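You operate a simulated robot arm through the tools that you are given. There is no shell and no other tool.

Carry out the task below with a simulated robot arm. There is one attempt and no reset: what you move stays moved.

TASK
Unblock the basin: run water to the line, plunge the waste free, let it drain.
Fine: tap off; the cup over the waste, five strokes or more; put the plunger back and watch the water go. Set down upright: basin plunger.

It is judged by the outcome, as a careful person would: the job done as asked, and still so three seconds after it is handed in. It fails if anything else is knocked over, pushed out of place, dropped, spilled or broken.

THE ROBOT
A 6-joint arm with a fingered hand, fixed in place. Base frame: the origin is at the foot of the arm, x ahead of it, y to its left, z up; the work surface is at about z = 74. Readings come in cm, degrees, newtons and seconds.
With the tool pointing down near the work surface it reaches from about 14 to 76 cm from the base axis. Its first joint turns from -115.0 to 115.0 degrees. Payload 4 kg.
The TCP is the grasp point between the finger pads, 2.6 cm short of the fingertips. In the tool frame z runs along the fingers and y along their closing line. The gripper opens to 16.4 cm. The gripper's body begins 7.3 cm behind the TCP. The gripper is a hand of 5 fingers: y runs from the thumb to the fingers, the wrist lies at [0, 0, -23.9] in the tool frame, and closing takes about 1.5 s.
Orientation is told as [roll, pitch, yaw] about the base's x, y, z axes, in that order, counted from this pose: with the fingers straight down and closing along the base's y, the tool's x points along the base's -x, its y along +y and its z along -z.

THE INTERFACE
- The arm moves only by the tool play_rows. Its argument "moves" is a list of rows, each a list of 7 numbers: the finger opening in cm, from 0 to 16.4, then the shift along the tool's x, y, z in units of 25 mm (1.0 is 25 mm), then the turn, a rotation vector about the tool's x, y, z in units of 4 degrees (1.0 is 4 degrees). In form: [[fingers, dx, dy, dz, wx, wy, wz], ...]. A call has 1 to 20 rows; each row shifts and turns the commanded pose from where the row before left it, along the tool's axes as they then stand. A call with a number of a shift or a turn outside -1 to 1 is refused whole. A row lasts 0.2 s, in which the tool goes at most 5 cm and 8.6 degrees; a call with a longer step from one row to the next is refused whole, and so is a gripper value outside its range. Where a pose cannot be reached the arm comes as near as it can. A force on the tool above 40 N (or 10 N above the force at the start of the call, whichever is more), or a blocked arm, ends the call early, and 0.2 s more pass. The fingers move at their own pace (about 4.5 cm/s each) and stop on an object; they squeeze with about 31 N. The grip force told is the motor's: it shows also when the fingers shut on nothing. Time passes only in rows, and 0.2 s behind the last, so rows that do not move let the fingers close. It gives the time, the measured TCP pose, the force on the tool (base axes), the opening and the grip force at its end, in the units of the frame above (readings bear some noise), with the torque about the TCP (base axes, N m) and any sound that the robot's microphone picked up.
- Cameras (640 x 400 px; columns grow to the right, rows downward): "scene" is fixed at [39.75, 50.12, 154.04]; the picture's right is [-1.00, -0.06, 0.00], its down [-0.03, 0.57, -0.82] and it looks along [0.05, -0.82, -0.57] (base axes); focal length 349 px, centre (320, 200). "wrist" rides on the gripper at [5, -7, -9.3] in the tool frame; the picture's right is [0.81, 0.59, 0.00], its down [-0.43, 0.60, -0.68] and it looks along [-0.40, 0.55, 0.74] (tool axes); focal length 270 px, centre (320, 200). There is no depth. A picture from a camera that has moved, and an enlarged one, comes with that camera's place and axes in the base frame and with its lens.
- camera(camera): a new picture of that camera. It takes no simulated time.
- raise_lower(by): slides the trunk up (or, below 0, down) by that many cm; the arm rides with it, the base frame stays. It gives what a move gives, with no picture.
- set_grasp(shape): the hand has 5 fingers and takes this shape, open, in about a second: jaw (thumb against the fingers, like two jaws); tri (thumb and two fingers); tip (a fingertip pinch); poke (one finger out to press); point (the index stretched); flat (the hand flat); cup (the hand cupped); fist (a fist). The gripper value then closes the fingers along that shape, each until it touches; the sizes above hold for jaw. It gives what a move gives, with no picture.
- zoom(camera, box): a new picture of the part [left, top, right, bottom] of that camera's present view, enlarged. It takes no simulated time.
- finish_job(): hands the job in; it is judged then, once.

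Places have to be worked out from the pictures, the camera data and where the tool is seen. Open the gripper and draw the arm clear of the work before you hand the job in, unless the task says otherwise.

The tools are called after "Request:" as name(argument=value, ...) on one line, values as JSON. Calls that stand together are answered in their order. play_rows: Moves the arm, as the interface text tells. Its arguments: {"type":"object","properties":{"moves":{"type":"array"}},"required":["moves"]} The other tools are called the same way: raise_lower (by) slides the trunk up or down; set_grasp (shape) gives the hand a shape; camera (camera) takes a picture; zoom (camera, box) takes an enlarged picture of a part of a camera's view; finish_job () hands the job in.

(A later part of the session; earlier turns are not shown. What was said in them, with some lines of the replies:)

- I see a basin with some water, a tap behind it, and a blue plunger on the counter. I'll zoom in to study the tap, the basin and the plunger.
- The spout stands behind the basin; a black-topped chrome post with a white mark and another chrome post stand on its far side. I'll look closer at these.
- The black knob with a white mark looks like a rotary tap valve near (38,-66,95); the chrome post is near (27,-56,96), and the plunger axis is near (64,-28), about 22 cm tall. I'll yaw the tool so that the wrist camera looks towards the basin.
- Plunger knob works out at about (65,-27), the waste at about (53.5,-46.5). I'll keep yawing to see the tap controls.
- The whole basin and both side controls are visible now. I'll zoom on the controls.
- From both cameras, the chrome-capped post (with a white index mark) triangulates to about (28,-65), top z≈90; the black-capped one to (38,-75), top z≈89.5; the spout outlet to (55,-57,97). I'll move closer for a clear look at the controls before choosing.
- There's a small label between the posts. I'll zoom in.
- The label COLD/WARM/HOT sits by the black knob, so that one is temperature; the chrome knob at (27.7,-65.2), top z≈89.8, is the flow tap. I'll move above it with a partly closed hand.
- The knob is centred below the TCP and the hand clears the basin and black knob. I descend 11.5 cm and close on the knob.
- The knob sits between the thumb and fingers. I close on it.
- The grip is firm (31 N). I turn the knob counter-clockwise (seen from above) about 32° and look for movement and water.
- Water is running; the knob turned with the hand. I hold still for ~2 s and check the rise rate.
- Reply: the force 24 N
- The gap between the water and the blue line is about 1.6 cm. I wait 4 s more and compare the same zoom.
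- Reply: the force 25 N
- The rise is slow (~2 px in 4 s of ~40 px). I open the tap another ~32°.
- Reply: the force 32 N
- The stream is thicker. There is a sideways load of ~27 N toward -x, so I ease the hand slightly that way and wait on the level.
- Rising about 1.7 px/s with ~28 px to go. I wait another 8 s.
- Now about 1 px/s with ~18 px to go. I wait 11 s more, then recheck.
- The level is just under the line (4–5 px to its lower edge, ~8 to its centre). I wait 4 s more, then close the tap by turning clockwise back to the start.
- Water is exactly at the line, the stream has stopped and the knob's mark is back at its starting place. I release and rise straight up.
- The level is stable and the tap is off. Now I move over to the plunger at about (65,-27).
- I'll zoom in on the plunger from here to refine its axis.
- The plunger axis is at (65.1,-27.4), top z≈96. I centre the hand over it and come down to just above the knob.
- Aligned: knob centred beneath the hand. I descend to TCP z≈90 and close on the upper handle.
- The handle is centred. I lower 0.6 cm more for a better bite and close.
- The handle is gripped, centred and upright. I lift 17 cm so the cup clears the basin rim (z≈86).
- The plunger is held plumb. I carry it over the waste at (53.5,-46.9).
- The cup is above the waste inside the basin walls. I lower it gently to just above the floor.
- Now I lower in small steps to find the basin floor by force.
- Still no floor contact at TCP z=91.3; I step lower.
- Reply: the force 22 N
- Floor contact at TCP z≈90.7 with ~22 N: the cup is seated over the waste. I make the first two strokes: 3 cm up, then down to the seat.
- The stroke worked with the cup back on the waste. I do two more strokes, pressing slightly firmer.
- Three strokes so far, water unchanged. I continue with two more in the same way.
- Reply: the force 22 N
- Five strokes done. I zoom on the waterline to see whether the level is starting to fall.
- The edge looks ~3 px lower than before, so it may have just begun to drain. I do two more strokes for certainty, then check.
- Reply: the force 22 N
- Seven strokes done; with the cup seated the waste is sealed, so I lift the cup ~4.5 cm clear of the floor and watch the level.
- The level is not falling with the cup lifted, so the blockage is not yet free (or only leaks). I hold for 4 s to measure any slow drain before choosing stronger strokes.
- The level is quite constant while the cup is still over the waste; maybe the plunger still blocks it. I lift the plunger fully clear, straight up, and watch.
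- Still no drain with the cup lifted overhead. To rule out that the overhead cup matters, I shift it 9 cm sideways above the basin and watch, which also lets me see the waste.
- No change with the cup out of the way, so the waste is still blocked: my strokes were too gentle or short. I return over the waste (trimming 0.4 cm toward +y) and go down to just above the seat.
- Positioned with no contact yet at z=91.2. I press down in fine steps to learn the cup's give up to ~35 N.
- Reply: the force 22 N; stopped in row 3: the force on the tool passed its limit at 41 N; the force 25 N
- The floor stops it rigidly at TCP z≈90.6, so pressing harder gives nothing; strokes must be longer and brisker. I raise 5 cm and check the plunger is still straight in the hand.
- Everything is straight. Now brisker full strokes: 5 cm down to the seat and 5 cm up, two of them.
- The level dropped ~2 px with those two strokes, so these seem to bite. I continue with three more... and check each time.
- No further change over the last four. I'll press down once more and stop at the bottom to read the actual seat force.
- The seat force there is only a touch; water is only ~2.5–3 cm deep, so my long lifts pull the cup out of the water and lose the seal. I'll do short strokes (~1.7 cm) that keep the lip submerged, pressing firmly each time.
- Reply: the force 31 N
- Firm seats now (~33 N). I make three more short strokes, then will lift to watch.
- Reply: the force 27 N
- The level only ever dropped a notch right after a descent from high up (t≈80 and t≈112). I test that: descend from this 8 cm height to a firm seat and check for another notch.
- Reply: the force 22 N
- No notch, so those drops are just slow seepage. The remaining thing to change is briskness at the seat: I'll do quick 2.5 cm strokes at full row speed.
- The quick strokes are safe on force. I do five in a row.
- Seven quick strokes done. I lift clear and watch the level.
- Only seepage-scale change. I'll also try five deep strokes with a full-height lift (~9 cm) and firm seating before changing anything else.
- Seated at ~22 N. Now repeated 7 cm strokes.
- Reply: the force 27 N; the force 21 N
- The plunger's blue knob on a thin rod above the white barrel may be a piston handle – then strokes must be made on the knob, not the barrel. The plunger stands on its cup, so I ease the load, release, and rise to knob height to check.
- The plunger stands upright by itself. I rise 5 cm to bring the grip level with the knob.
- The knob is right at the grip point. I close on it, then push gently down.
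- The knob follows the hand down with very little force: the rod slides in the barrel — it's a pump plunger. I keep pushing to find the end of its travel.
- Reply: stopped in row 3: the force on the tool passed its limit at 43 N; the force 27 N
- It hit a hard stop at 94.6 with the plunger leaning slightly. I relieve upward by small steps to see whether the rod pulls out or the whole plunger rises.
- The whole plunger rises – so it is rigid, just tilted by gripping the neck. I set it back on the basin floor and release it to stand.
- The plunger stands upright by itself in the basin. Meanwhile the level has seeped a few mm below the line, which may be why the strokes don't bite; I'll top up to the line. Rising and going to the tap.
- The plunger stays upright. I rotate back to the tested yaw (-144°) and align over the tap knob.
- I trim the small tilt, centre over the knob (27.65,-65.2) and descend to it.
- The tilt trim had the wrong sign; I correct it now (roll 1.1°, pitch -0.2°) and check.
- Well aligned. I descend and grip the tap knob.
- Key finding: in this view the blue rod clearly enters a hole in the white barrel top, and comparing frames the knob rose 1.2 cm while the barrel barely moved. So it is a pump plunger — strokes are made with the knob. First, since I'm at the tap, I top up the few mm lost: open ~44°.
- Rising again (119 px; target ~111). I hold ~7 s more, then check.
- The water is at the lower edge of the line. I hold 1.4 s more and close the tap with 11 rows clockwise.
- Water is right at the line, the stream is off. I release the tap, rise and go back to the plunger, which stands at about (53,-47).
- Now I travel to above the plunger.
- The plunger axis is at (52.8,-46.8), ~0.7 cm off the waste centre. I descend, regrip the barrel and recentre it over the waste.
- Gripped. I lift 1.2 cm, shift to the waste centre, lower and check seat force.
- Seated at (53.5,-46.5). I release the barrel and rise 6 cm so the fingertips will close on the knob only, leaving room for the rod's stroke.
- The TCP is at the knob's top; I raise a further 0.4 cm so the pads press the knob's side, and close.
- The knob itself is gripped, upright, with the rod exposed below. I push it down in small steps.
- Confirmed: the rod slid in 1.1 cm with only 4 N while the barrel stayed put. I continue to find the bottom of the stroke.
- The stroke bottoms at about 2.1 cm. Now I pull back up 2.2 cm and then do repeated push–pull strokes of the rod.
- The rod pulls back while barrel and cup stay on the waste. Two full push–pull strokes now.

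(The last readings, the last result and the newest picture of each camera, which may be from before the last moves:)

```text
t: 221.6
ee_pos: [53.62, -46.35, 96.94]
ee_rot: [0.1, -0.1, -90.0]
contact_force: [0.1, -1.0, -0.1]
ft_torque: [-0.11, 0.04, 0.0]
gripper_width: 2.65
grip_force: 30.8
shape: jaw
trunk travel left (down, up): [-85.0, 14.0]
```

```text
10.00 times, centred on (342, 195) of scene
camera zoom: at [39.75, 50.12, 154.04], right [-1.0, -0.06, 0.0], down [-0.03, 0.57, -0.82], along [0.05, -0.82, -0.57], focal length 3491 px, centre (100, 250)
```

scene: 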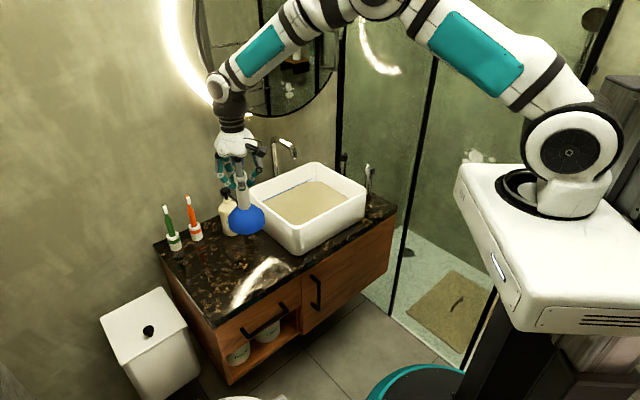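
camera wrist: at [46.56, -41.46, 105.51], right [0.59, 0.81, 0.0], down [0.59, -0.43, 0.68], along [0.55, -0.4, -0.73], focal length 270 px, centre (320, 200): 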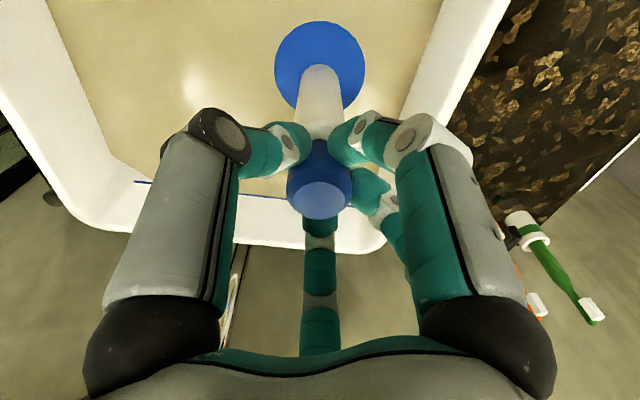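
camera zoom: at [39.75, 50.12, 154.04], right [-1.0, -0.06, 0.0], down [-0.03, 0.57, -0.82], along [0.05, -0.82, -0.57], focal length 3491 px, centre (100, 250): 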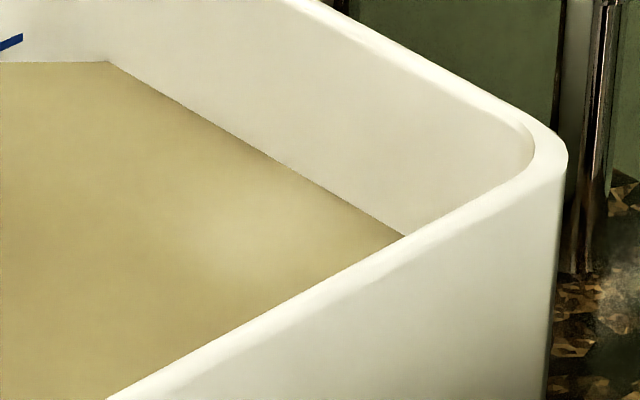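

Three rod strokes done, level 62 px. Continue with more strokes.

Request:
play_rows(moves=[[0, 0, 0, 0.32, 0, 0, 0], [0, 0, 0, 0.32, 0, 0, 0], [0, 0, 0, 0.26, 0, 0, 0], [0, 0, 0, 0, 0, 0, 0], [0, 0, 0, -0.32, 0, 0, 0], [0, 0, 0, -0.32, 0, 0, 0], [0, 0, 0, -0.26, 0, 0, 0], [0, 0, 0, 0, 0, 0, 0], [0, 0, 0, 0.32, 0, 0, 0], [0, 0, 0, 0.32, 0, 0, 0], [0, 0, 0, 0.26, 0, 0, 0], [0, 0, 0, 0, 0, 0, 0], [0, 0, 0, -0.32, 0, 0, 0], [0, 0, 0, -0.32, 0, 0, 0], [0, 0, 0, -0.26, 0, 0, 0], [0, 0, 0, 0, 0, 0, 0]])

Request:
zoom(camera="scene", box=[310, 175, 374, 215])

Request:
play_rows(moves=[[0, 0, 0, 0.32, 0, 0, 0], [0, 0, 0, 0.32, 0, 0, 0], [0, 0, 0, 0.28, 0, 0, 0], [0, 0, 0, 0, 0, 0, 0], [0, 0, 0, -0.32, 0, 0, 0], [0, 0, 0, -0.32, 0, 0, 0], [0, 0, 0, -0.28, 0, 0, 0], [0, 0, 0, 0, 0, 0, 0], [0, 0, 0, 0.32, 0, 0, 0], [0, 0, 0, 0.32, 0, 0, 0], [0, 0, 0, 0.28, 0, 0, 0], [0, 0, 0, 0, 0, 0, 0], [0, 0, 0, -0.32, 0, 0, 0], [0, 0, 0, -0.32, 0, 0, 0], [0, 0, 0, -0.28, 0, 0, 0], [0, 0, 0, 0, 0, 0, 0]])

Request:
zoom(camera="scene", box=[310, 175, 374, 215])

Request:
zoom(camera="scene", box=[260, 160, 360, 240])

```text
t: 225.0
ee_pos: [53.49, -46.36, 96.99]
ee_rot: [-0.1, -0.2, -90.0]
contact_force: [0.1, -1.3, 1.2]
ft_torque: [-0.09, -0.04, -0.03]
gripper_width: 2.67
grip_force: 31.3
shape: jaw
trunk travel left (down, up): [-85.0, 14.0]
```

```text
10.00 times, centred on (342, 195) of scene
camera zoom: at [39.75, 50.12, 154.04], right [-1.0, -0.06, 0.0], down [-0.03, 0.57, -0.82], along [0.05, -0.82, -0.57], focal length 3491 px, centre (100, 250)
```

zoom: 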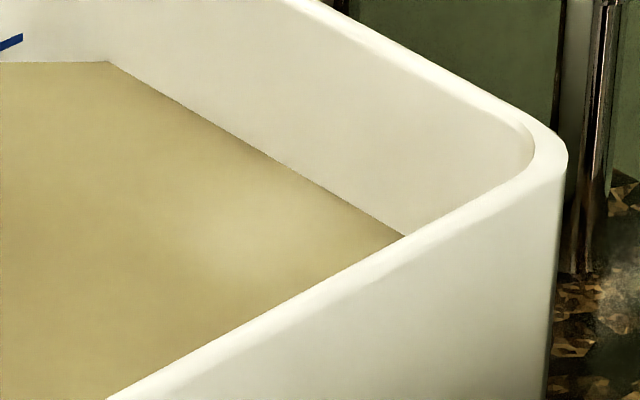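

```text
t: 228.4
ee_pos: [53.5, -46.61, 96.9]
ee_rot: [0.1, -0.1, -89.9]
contact_force: [0.2, -1.5, 0.6]
ft_torque: [-0.11, 0.01, 0.05]
gripper_width: 2.66
grip_force: 30.8
shape: jaw
trunk travel left (down, up): [-85.0, 14.0]
```

```text
10.00 times, centred on (342, 195) of scene
camera zoom: at [39.75, 50.12, 154.04], right [-1.0, -0.06, 0.0], down [-0.03, 0.57, -0.82], along [0.05, -0.82, -0.57], focal length 3491 px, centre (100, 250)
```

zoom: 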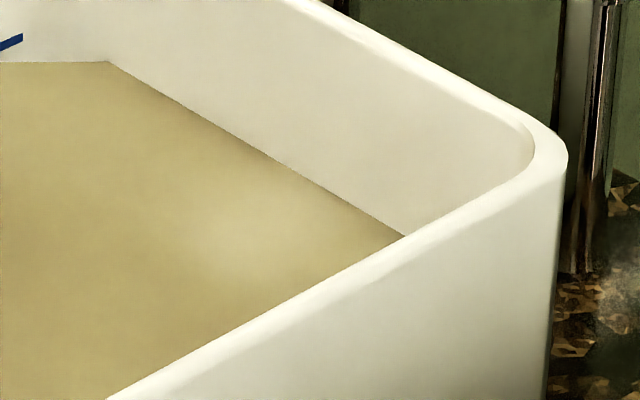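

```text
5.00 times, centred on (310, 200) of scene
camera zoom: at [39.75, 50.12, 154.04], right [-1.0, -0.06, 0.0], down [-0.03, 0.57, -0.82], along [0.05, -0.82, -0.57], focal length 1746 px, centre (370, 200)
```

zoom: 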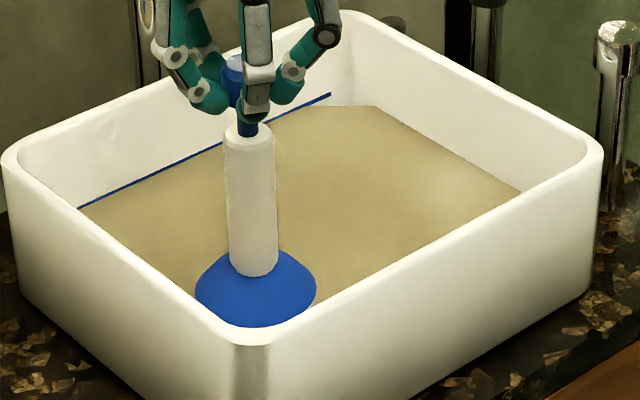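

Seven rod strokes. I'll do one more with slightly deeper push and read the bottom force.

Request:
play_rows(moves=[[0, 0, 0, 0.34, 0, 0, 0], [0, 0, 0, 0.34, 0, 0, 0], [0, 0, 0, 0.28, 0, 0, 0], [0, 0, 0, 0.06, 0, 0, 0], [0, 0, 0, 0, 0, 0, 0]])

Request:
zoom(camera="scene", box=[260, 150, 340, 210])

Request:
camera(camera="wrist")

```text
t: 229.6
ee_pos: [53.53, -46.69, 94.87]
ee_rot: [0.3, -0.4, -90.1]
contact_force: [-0.9, -5.3, 26.9]
ft_torque: [-0.09, 0.13, 0.08]
gripper_width: 2.73
grip_force: 30.5
shape: jaw
trunk travel left (down, up): [-85.0, 14.0]
```

```text
6.67 times, centred on (300, 180) of scene
camera zoom: at [39.75, 50.12, 154.04], right [-1.0, -0.06, 0.0], down [-0.03, 0.57, -0.82], along [0.05, -0.82, -0.57], focal length 2328 px, centre (453, 333)
```

zoom: 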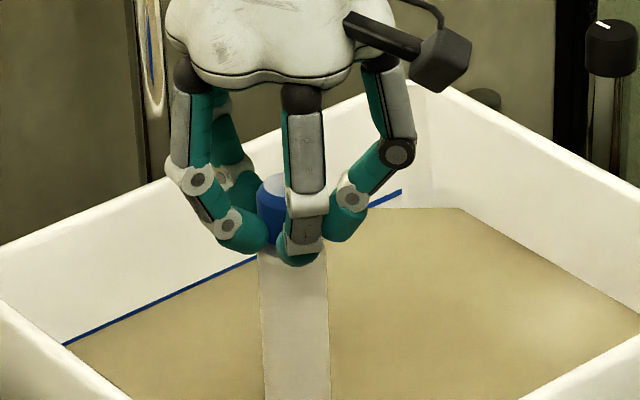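

```text
taken
camera wrist: at [46.54, -41.38, 104.26], right [0.59, 0.81, 0.0], down [0.59, -0.43, 0.68], along [0.55, -0.4, -0.73], focal length 270 px, centre (320, 200)
```

wrist: 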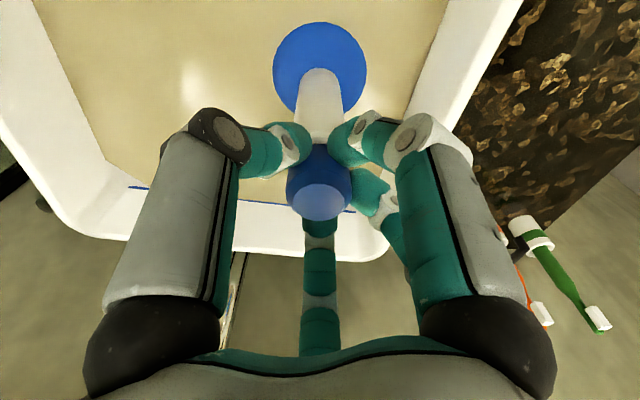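

The rod bottoms with a hard stop there, so the strokes were full. Now I draw the rod up and lift the plunger a few cm to see whether the water runs away.

Request:
play_rows(moves=[[0, 0, 0, -0.34, 0, 0, 0], [0, 0, 0, -0.34, 0, 0, 0], [0, 0, 0, -0.34, 0, 0, 0], [0, 0, 0, 0, 0, 0, 0], [0, 0, 0, -0.4, 0, 0, 0], [0, 0, 0, -0.4, 0, 0, 0], [0, 0, 0, -0.4, 0, 0, 0], [0, 0, 0, -0.4, 0, 0, 0], [0, 0, 0, 0, 0, 0, 0], [0, 0, 0, 0, 0, 0, 0], [0, 0, 0, 0, 0, 0, 0], [0, 0, 0, 0, 0, 0, 0], [0, 0, 0, 0, 0, 0, 0], [0, 0, 0, 0, 0, 0, 0], [0, 0, 0, 0, 0, 0, 0]])

Request:
zoom(camera="scene", box=[310, 175, 374, 215])

Request:
zoom(camera="scene", box=[240, 130, 380, 250])

```text
t: 232.8
ee_pos: [53.46, -46.5, 100.96]
ee_rot: [0.1, -0.1, -89.9]
contact_force: [0.3, 0.5, -3.2]
ft_torque: [0.0, 0.01, 0.02]
gripper_width: 2.68
grip_force: 30.7
shape: jaw
trunk travel left (down, up): [-85.0, 14.0]
```

```text
10.00 times, centred on (342, 195) of scene
camera zoom: at [39.75, 50.12, 154.04], right [-1.0, -0.06, 0.0], down [-0.03, 0.57, -0.82], along [0.05, -0.82, -0.57], focal length 3491 px, centre (100, 250)
```

zoom: 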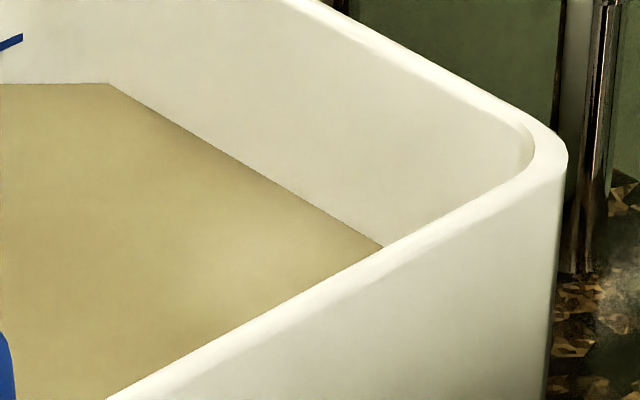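

```text
3.33 times, centred on (310, 190) of scene
camera zoom: at [39.75, 50.12, 154.04], right [-1.0, -0.06, 0.0], down [-0.03, 0.57, -0.82], along [0.05, -0.82, -0.57], focal length 1164 px, centre (353, 233)
```

zoom: 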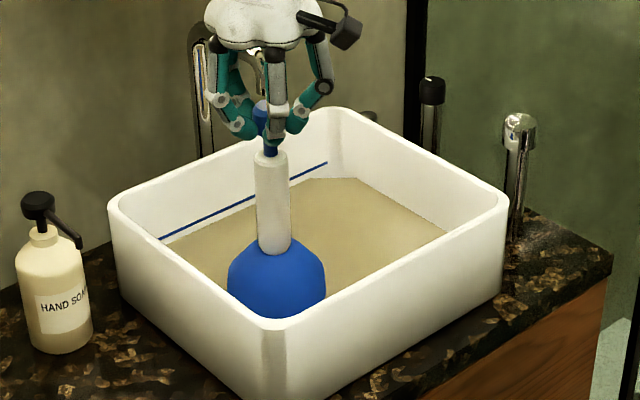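

The water is draining fast now (level dropped 22 px). I lift the plunger out of the basin, plumb, above rim height.

Request:
play_rows(moves=[[0, 0, 0, -0.4, 0, 0, 0], [0, 0, 0, -0.6, 0, 0, 0], [0, 0, 0, -0.6, 0, 0, 0], [0, 0, 0, -0.6, 0, 0, 0], [0, 0, 0, -0.6, 0, 0, 0], [0, 0, 0, -0.6, 0, 0, 0], [0, 0, 0, -0.6, 0, 0, 0], [0, 0, 0, -0.6, 0, 0, 0], [0, 0, 0, 0, 0, 0, 0], [0, 0, 0, 0, 0, 0, 0], [0, 0, 0, 0, 0, 0, 0], [0, 0, 0, 0, 0, 0, 0]])

Request:
camera(camera="scene")

Request:
camera(camera="wrist")

```text
t: 235.4
ee_pos: [53.68, -46.5, 112.44]
ee_rot: [0.2, 0.0, -90.0]
contact_force: [0.1, 0.5, -2.6]
ft_torque: [0.02, 0.01, -0.03]
gripper_width: 2.72
grip_force: 31.3
shape: jaw
trunk travel left (down, up): [-85.0, 14.0]
```

```text
taken
```

scene: 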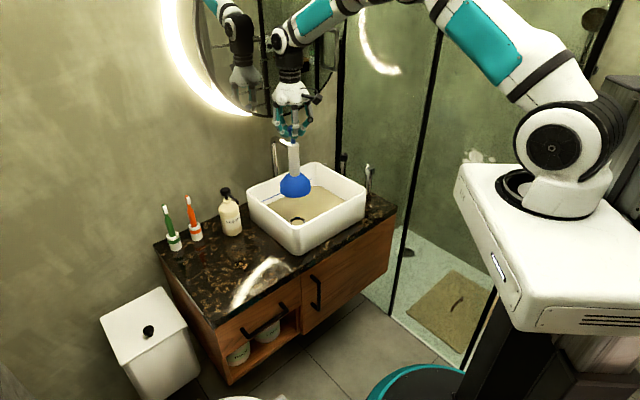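

```text
taken
camera wrist: at [46.65, -41.37, 122.05], right [0.59, 0.81, 0.0], down [0.59, -0.43, 0.68], along [0.55, -0.4, -0.73], focal length 270 px, centre (320, 200)
```

wrist: 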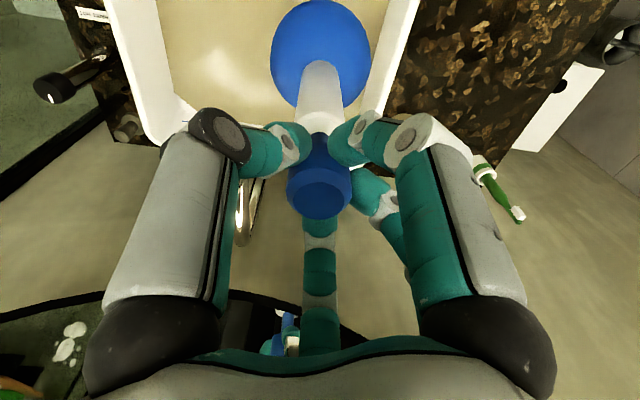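

The waste is reappearing as the water goes. The plunger hangs plumb and clear of the rim; I carry it back to its place at (65.2,-27.35).

Request:
play_rows(moves=[[0, 0.4, 0.24, 0, 0, 0, 0], [0, 0.64, 0.38, 0, 0, 0, 0], [0, 0.64, 0.38, 0, 0, 0, 0], [0, 0.64, 0.38, 0, 0, 0, 0], [0, 0.64, 0.38, 0, 0, 0, 0], [0, 0.64, 0.38, 0, 0, 0, 0], [0, 0.64, 0.38, 0, 0, 0, 0], [0, 0.64, 0.38, 0, 0, 0, 0], [0, 0.64, 0.38, 0, 0, 0, 0], [0, 0.64, 0.38, 0, 0, 0, 0], [0, 0.64, 0.38, 0, 0, 0, 0], [0, 0.56, 0.35, 0, 0, 0, 0], [0, 0.3, 0.2, 0, 0, 0, 0], [0, 0, 0, 0, 0, 0, 0], [0, 0, 0, 0, 0, 0, 0]])

Request:
camera(camera="wrist")

Request:
camera(camera="scene")

```text
t: 238.6
ee_pos: [65.01, -27.37, 112.5]
ee_rot: [0.1, -0.1, -90.0]
contact_force: [0.0, 0.5, -2.4]
ft_torque: [0.0, -0.02, 0.03]
gripper_width: 2.69
grip_force: 31.3
shape: jaw
trunk travel left (down, up): [-85.0, 14.0]
```

```text
taken
camera wrist: at [58.02, -22.23, 121.96], right [0.59, 0.81, 0.0], down [0.59, -0.43, 0.68], along [0.55, -0.4, -0.73], focal length 270 px, centre (320, 200)
```

wrist: 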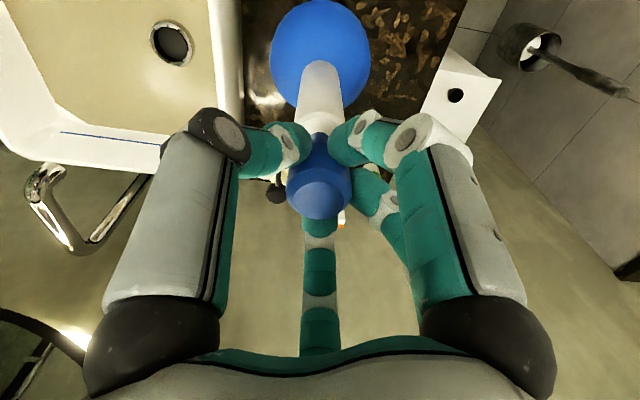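

```text
taken
```

scene: 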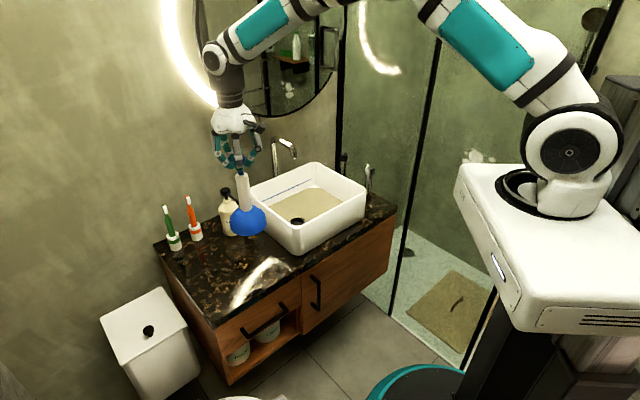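

The waste is open and the basin is draining. I lower the plunger to just above the counter.

Request:
play_rows(moves=[[0, 0, 0, 0.5, 0, 0, 0], [0, 0, 0, 0.7, 0, 0, 0], [0, 0, 0, 0.7, 0, 0, 0], [0, 0, 0, 0.7, 0, 0, 0], [0, 0, 0, 0.7, 0, 0, 0], [0, 0, 0, 0.7, 0, 0, 0], [0, 0, 0, 0.7, 0, 0, 0], [0, 0, 0, 0.7, 0, 0, 0], [0, 0, 0, 0.5, 0, 0, 0], [0, 0, 0, 0.2, 0, 0, 0], [0, 0, 0, 0, 0, 0, 0]])

Request:
play_rows(moves=[[0, 0, 0, 0.08, 0, 0, 0], [0, 0, 0, 0.08, 0, 0, 0], [0, 0, 0, 0, 0, 0, 0]])

Request:
zoom(camera="scene", box=[180, 150, 340, 290])

```text
t: 241.0
ee_pos: [65.1, -27.45, 97.21]
ee_rot: [0.1, -0.1, -90.0]
contact_force: [-0.1, 0.0, -2.6]
ft_torque: [-0.02, 0.0, 0.03]
gripper_width: 2.7
grip_force: 31.2
shape: jaw
trunk travel left (down, up): [-85.0, 14.0]
```

```text
t: 241.8
ee_pos: [65.05, -27.42, 96.69]
ee_rot: [0.1, -0.1, -90.0]
contact_force: [-0.3, 0.2, -3.1]
ft_torque: [0.0, -0.01, -0.01]
gripper_width: 2.68
grip_force: 30.9
shape: jaw
trunk travel left (down, up): [-85.0, 14.0]
```

```text
2.86 times, centred on (260, 220) of scene
camera zoom: at [39.75, 50.12, 154.04], right [-1.0, -0.06, 0.0], down [-0.03, 0.57, -0.82], along [0.05, -0.82, -0.57], focal length 998 px, centre (491, 143)
```

zoom: 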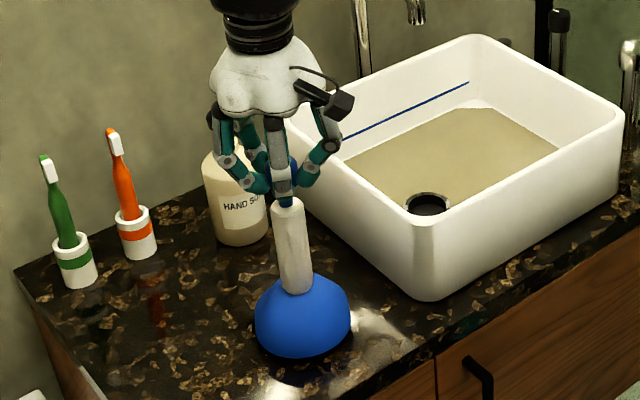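

Still hanging by ~0.5–0.8 cm. I lower in fine steps until the weight comes off.

Request:
play_rows(moves=[[0, 0, 0, 0.08, 0, 0, 0], [0, 0, 0, 0.08, 0, 0, 0], [0, 0, 0, 0, 0, 0, 0]])

Request:
play_rows(moves=[[0, 0, 0, 0.08, 0, 0, 0], [0, 0, 0, 0.06, 0, 0, 0], [0, 0, 0, 0, 0, 0, 0]])

Request:
zoom(camera="scene", box=[180, 150, 340, 290])

```text
t: 242.6
ee_pos: [64.98, -27.3, 96.58]
ee_rot: [0.1, -0.1, -89.9]
contact_force: [0.4, 0.0, -2.3]
ft_torque: [0.04, 0.02, 0.01]
gripper_width: 2.69
grip_force: 30.7
shape: jaw
trunk travel left (down, up): [-85.0, 14.0]
```

```text
t: 243.4
ee_pos: [64.99, -27.44, 96.27]
ee_rot: [0.1, -0.2, -90.0]
contact_force: [-0.2, 0.0, -2.4]
ft_torque: [-0.01, -0.02, 0.0]
gripper_width: 2.67
grip_force: 31.0
shape: jaw
trunk travel left (down, up): [-85.0, 14.0]
```

```text
2.86 times, centred on (260, 220) of scene
camera zoom: at [39.75, 50.12, 154.04], right [-1.0, -0.06, 0.0], down [-0.03, 0.57, -0.82], along [0.05, -0.82, -0.57], focal length 998 px, centre (491, 143)
```

zoom: 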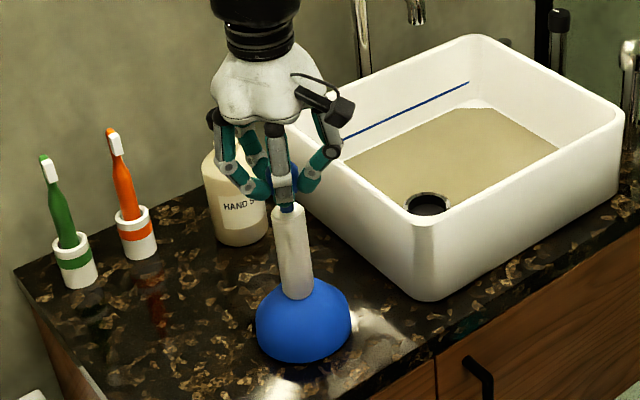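

Nearly there. Continue lowering finely.

Request:
play_rows(moves=[[0, 0, 0, 0.08, 0, 0, 0], [0, 0, 0, 0.06, 0, 0, 0], [0, 0, 0, 0, 0, 0, 0]])

Request:
play_rows(moves=[[0, 0, 0, 0.06, 0, 0, 0], [0, 0, 0, 0.04, 0, 0, 0], [0, 0, 0, 0, 0, 0, 0]])

Request:
zoom(camera="scene", box=[180, 150, 340, 290])

```text
t: 244.2
ee_pos: [65.03, -27.34, 95.76]
ee_rot: [0.2, 0.0, -90.0]
contact_force: [0.5, -0.2, -0.4]
ft_torque: [-0.01, 0.02, 0.04]
gripper_width: 2.69
grip_force: 31.0
shape: jaw
trunk travel left (down, up): [-85.0, 14.0]
```

```text
t: 245.0
ee_pos: [64.99, -27.41, 95.62]
ee_rot: [0.1, -0.1, -90.0]
contact_force: [0.5, 0.7, 1.0]
ft_torque: [0.05, 0.0, 0.05]
gripper_width: 2.68
grip_force: 30.9
shape: jaw
trunk travel left (down, up): [-85.0, 14.0]
```

```text
2.86 times, centred on (260, 220) of scene
camera zoom: at [39.75, 50.12, 154.04], right [-1.0, -0.06, 0.0], down [-0.03, 0.57, -0.82], along [0.05, -0.82, -0.57], focal length 998 px, centre (491, 143)
```

zoom: 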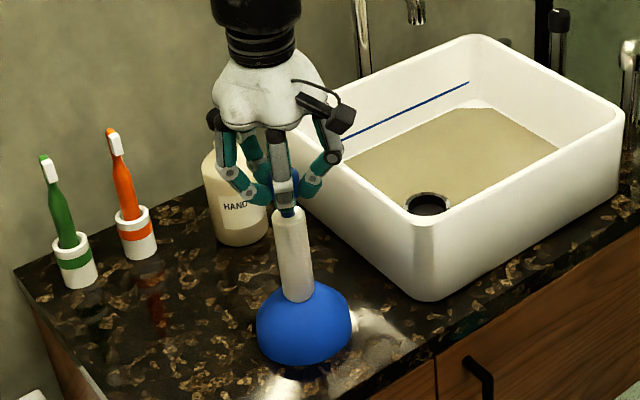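

The plunger is down (weight off the hand, upright). I open the fingers and rise straight up.

Request:
play_rows(moves=[[3, 0, 0, 0, 0, 0, 0], [4, 0, 0, 0, 0, 0, 0], [6, 0, 0, 0, 0, 0, 0], [8, 0, 0, 0, 0, 0, 0], [9, 0, 0, 0, 0, 0, 0], [9, 0, 0, 0, 0, 0, 0], [9, 0, 0, -0.3, 0, 0, 0], [9, 0, 0, -0.6, 0, 0, 0], [9, 0, 0, -0.8, 0, 0, 0], [9, 0, 0, -0.8, 0, 0, 0], [9, 0, 0, -0.8, 0, 0, 0], [9, 0, 0, -0.8, 0, 0, 0], [9, 0, 0, -0.8, 0, 0, 0], [9, 0, 0, -0.8, 0, 0, 0], [9, 0, 0, 0, 0, 0, 0]])

Request:
camera(camera="scene")

Request:
zoom(camera="scene", box=[180, 150, 340, 290])

Request:
camera(camera="wrist")

```text
t: 248.2
ee_pos: [65.02, -27.38, 109.81]
ee_rot: [0.0, -0.1, -90.0]
contact_force: [-0.8, 0.1, 0.3]
ft_torque: [0.01, 0.02, 0.0]
gripper_width: 8.93
grip_force: 0.1
shape: jaw
trunk travel left (down, up): [-85.0, 14.0]
```

```text
taken
```

scene: 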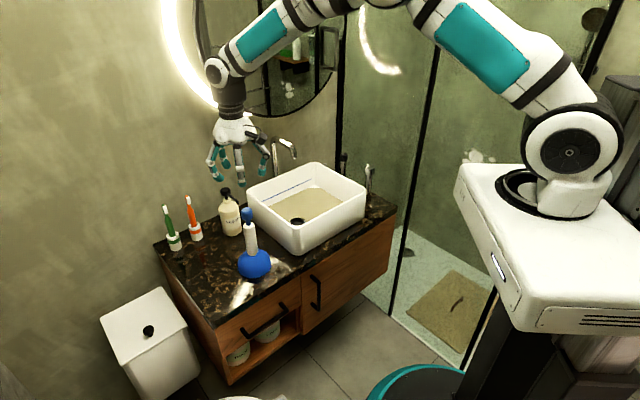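

```text
2.86 times, centred on (260, 220) of scene
camera zoom: at [39.75, 50.12, 154.04], right [-1.0, -0.06, 0.0], down [-0.03, 0.57, -0.82], along [0.05, -0.82, -0.57], focal length 998 px, centre (491, 143)
```

zoom: 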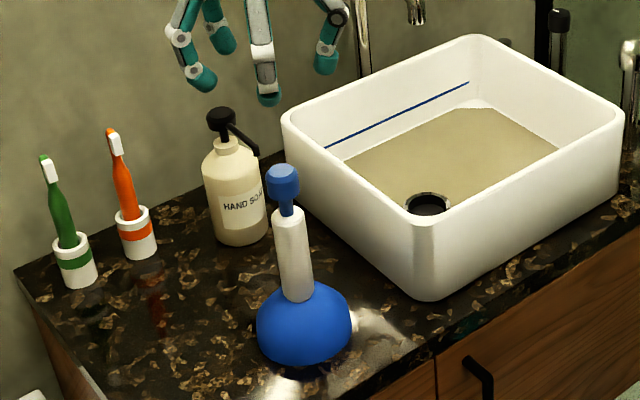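

```text
taken
camera wrist: at [58.04, -22.19, 119.27], right [0.59, 0.81, 0.0], down [0.59, -0.43, 0.68], along [0.55, -0.4, -0.73], focal length 270 px, centre (320, 200)
```

wrist: 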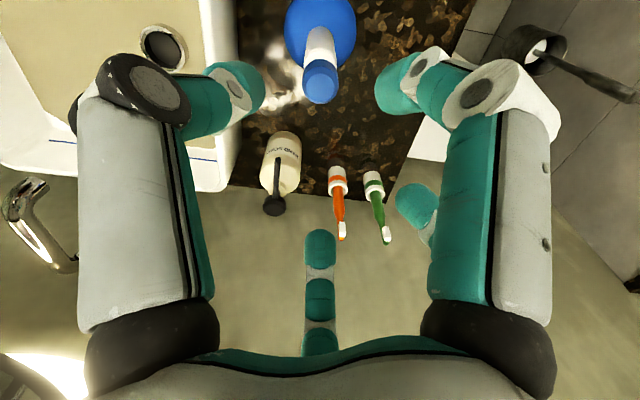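

The plunger stands upright in its original place. I check the basin closely to see whether the remaining tan surface is still water and falling.

Request:
zoom(camera="scene", box=[260, 170, 360, 240])

Request:
play_rows(moves=[[9, 0, 0, 0, 0, 0, 0], [9, 0, 0, 0, 0, 0, 0], [9, 0, 0, 0, 0, 0, 0], [9, 0, 0, 0, 0, 0, 0], [9, 0, 0, 0, 0, 0, 0], [9, 0, 0, 0, 0, 0, 0], [9, 0, 0, 0, 0, 0, 0], [9, 0, 0, 0, 0, 0, 0], [9, 0, 0, 0, 0, 0, 0], [9, 0, 0, 0, 0, 0, 0], [9, 0, 0, 0, 0, 0, 0], [9, 0, 0, 0, 0, 0, 0], [9, 0, 0, 0, 0, 0, 0], [9, 0, 0, 0, 0, 0, 0], [9, 0, 0, 0, 0, 0, 0]])

Request:
zoom(camera="scene", box=[260, 170, 360, 240])

Request:
zoom(camera="scene", box=[310, 175, 374, 215])

```text
5.71 times, centred on (310, 205) of scene
camera zoom: at [39.75, 50.12, 154.04], right [-1.0, -0.06, 0.0], down [-0.03, 0.57, -0.82], along [0.05, -0.82, -0.57], focal length 1995 px, centre (377, 171)
```

zoom: 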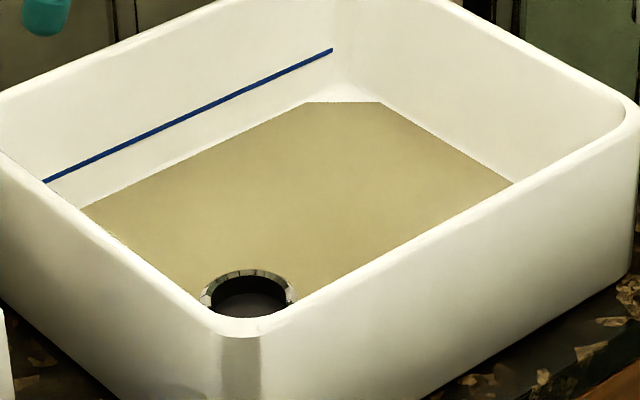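

```text
t: 251.4
ee_pos: [65.05, -27.29, 109.8]
ee_rot: [0.1, -0.1, -90.0]
contact_force: [0.0, -0.3, -0.2]
ft_torque: [0.0, -0.03, -0.02]
gripper_width: 8.96
grip_force: 0.1
shape: jaw
trunk travel left (down, up): [-85.0, 14.0]
```

```text
5.71 times, centred on (310, 205) of scene
camera zoom: at [39.75, 50.12, 154.04], right [-1.0, -0.06, 0.0], down [-0.03, 0.57, -0.82], along [0.05, -0.82, -0.57], focal length 1995 px, centre (377, 171)
```

zoom: 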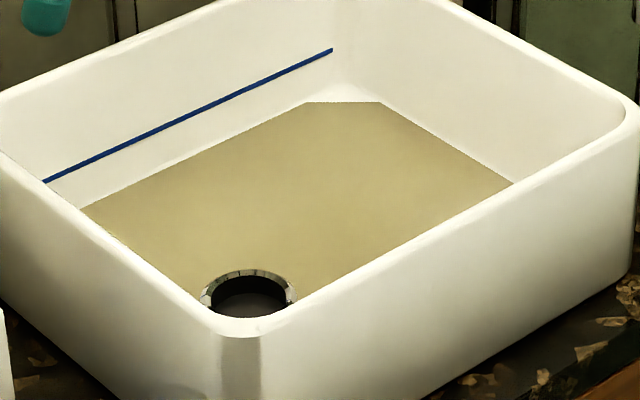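

```text
10.00 times, centred on (342, 195) of scene
camera zoom: at [39.75, 50.12, 154.04], right [-1.0, -0.06, 0.0], down [-0.03, 0.57, -0.82], along [0.05, -0.82, -0.57], focal length 3491 px, centre (100, 250)
```

zoom: 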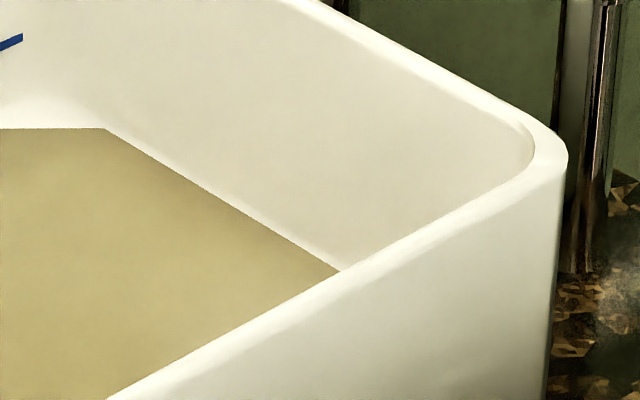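

The water has run out (level now at the floor, waste hole open and dry, no more change), tap off, plunger upright. I open the hand and draw the arm clear.

Request:
play_rows(moves=[[9, 0, 0, -0.8, 0, 0, 0], [9, 0, 0, -0.8, 0, 0, 0], [9, 0, 0, -0.8, 0, 0, 0], [9, 0, 0, -0.8, 0, 0, 0], [9, 0, 0, -0.8, 0, 0, 0], [12, 0.1, -0.7, 0, 0, 0, 0], [14, 0.2, -0.8, 0, 0, 0, 0], [16.4, 0.2, -0.8, 0, 0, 0, 0], [16.4, 0.2, -0.8, 0, 0, 0, 0], [16.4, 0.2, -0.8, 0, 0, 0, 0], [16.4, 0.2, -0.8, 0, 0, 0, 0], [16.4, 0.2, -0.8, 0, 0, 0, 0], [16.4, 0, 0, 0, 0, 0, 0], [16.4, 0, 0, 0, 0, 0, 0], [16.4, 0, 0, 0, 0, 0, 0]])

Request:
camera(camera="scene")

Request:
zoom(camera="scene", box=[200, 120, 400, 260])

Request:
zoom(camera="scene", box=[150, 170, 310, 310])

```text
t: 254.6
ee_pos: [51.17, -23.99, 119.77]
ee_rot: [0.1, 0.0, -90.0]
contact_force: [-0.1, 0.4, 0.5]
ft_torque: [0.0, 0.01, 0.02]
gripper_width: 16.37
grip_force: 0.0
shape: jaw
trunk travel left (down, up): [-85.0, 14.0]
```

```text
taken
```

scene: 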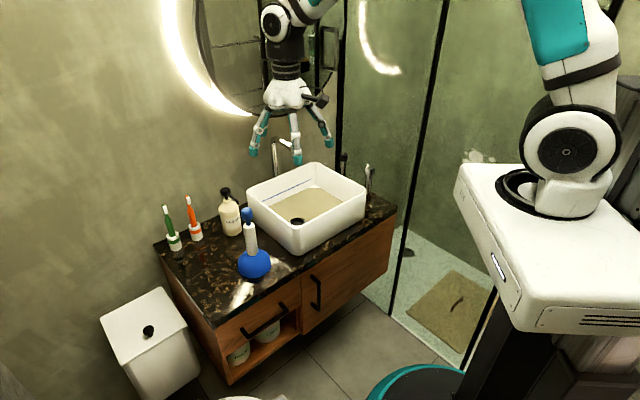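

```text
2.86 times, centred on (300, 190) of scene
camera zoom: at [39.75, 50.12, 154.04], right [-1.0, -0.06, 0.0], down [-0.03, 0.57, -0.82], along [0.05, -0.82, -0.57], focal length 998 px, centre (377, 229)
```

zoom: 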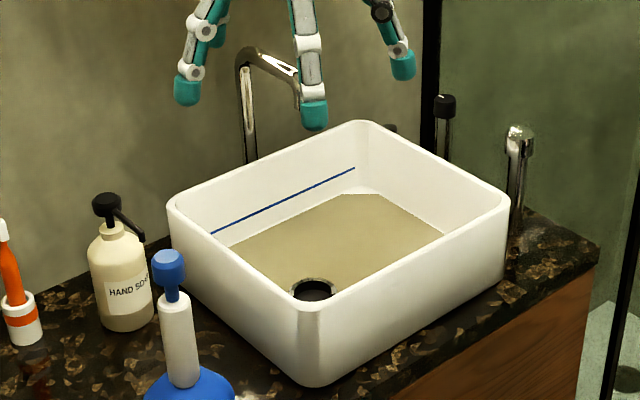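

```text
2.86 times, centred on (230, 240) of scene
camera zoom: at [39.75, 50.12, 154.04], right [-1.0, -0.06, 0.0], down [-0.03, 0.57, -0.82], along [0.05, -0.82, -0.57], focal length 998 px, centre (577, 86)
```

zoom: 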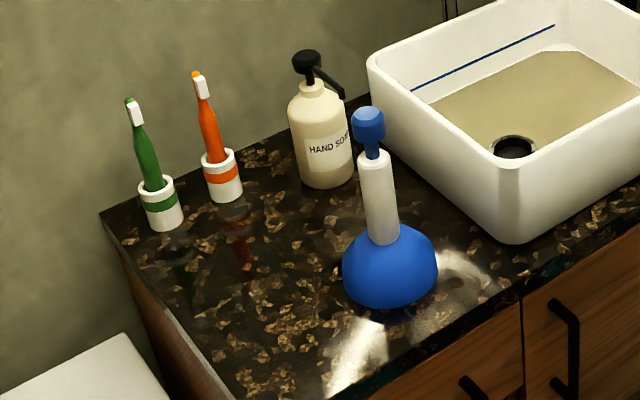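

Everything is in place. One last wait to confirm that the basin level is final and the tap isn't dripping.

Request:
play_rows(moves=[[16.4, 0, 0, 0, 0, 0, 0], [16.4, 0, 0, 0, 0, 0, 0], [16.4, 0, 0, 0, 0, 0, 0], [16.4, 0, 0, 0, 0, 0, 0], [16.4, 0, 0, 0, 0, 0, 0], [16.4, 0, 0, 0, 0, 0, 0], [16.4, 0, 0, 0, 0, 0, 0], [16.4, 0, 0, 0, 0, 0, 0], [16.4, 0, 0, 0, 0, 0, 0], [16.4, 0, 0, 0, 0, 0, 0], [16.4, 0, 0, 0, 0, 0, 0], [16.4, 0, 0, 0, 0, 0, 0], [16.4, 0, 0, 0, 0, 0, 0], [16.4, 0, 0, 0, 0, 0, 0], [16.4, 0, 0, 0, 0, 0, 0], [16.4, 0, 0, 0, 0, 0, 0], [16.4, 0, 0, 0, 0, 0, 0], [16.4, 0, 0, 0, 0, 0, 0], [16.4, 0, 0, 0, 0, 0, 0], [16.4, 0, 0, 0, 0, 0, 0]])

Request:
zoom(camera="scene", box=[310, 175, 374, 215])

Request:
zoom(camera="wrist", box=[170, 30, 330, 200])

```text
t: 258.8
ee_pos: [51.15, -23.99, 119.85]
ee_rot: [0.0, -0.1, -90.0]
contact_force: [-0.1, -0.1, 0.2]
ft_torque: [-0.01, 0.0, -0.01]
gripper_width: 16.42
grip_force: 0.1
shape: jaw
trunk travel left (down, up): [-85.0, 14.0]
```

```text
10.00 times, centred on (342, 195) of scene
camera zoom: at [39.75, 50.12, 154.04], right [-1.0, -0.06, 0.0], down [-0.03, 0.57, -0.82], along [0.05, -0.82, -0.57], focal length 3491 px, centre (100, 250)
```

zoom: 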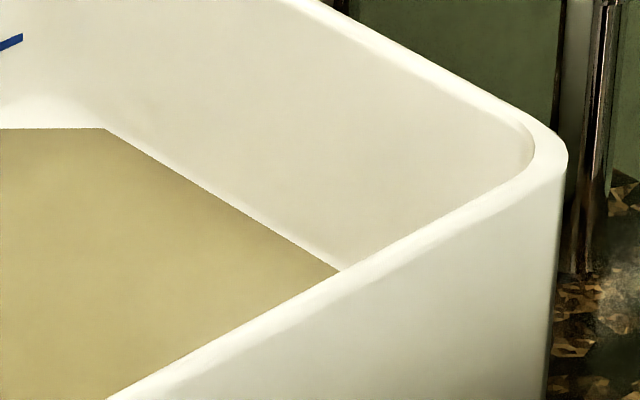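

```text
2.35 times, centred on (250, 115) of wrist
camera zoom: at [44.19, -18.95, 129.27], right [0.59, 0.81, 0.0], down [0.59, -0.43, 0.68], along [0.55, -0.4, -0.73], focal length 636 px, centre (485, 400)
```

zoom: 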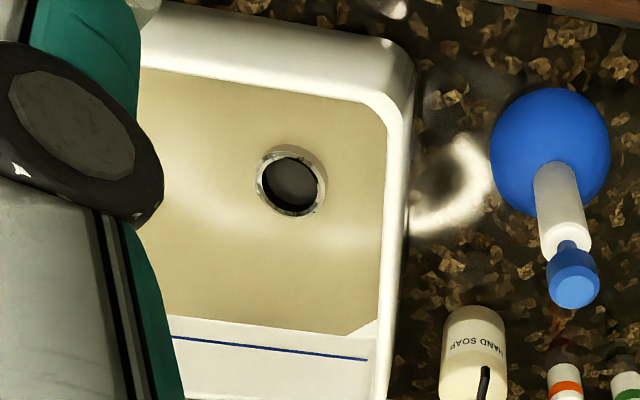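

The level hasn't changed: only a film is left on the basin floor and the waste stands open and empty. The tap is off, the plunger is upright in its place, and the arm is clear with the hand open, so I hand the job in.

Request:
finish_job()

```text
The job is handed in.
```

The basin is unblocked: I ran water to the line, turned the tap off, worked the plunger over the waste, and the water drained away.

- **Water:** I filled to the blue line with the chrome tap. I topped it up once partway through, because a few millimetres had seeped away. No stream showed after I closed it either time.
- **Strokes:** My first sets moved the whole plunger up and down and did nothing. It is a pump type with a sliding rod, so I then gripped the knob and made eight push–pull strokes with the cup over the waste. The water drained as soon as I lifted the cup.
- **Plunger:** It is back upright within about half a centimetre of where it started.
- **Basin:** The waste hole is open, and only a thin tan film shows on the floor. The level did not change over the last several seconds.

The last pictures show nothing knocked over or out of place. I drew the arm clear with the hand open before handing in.
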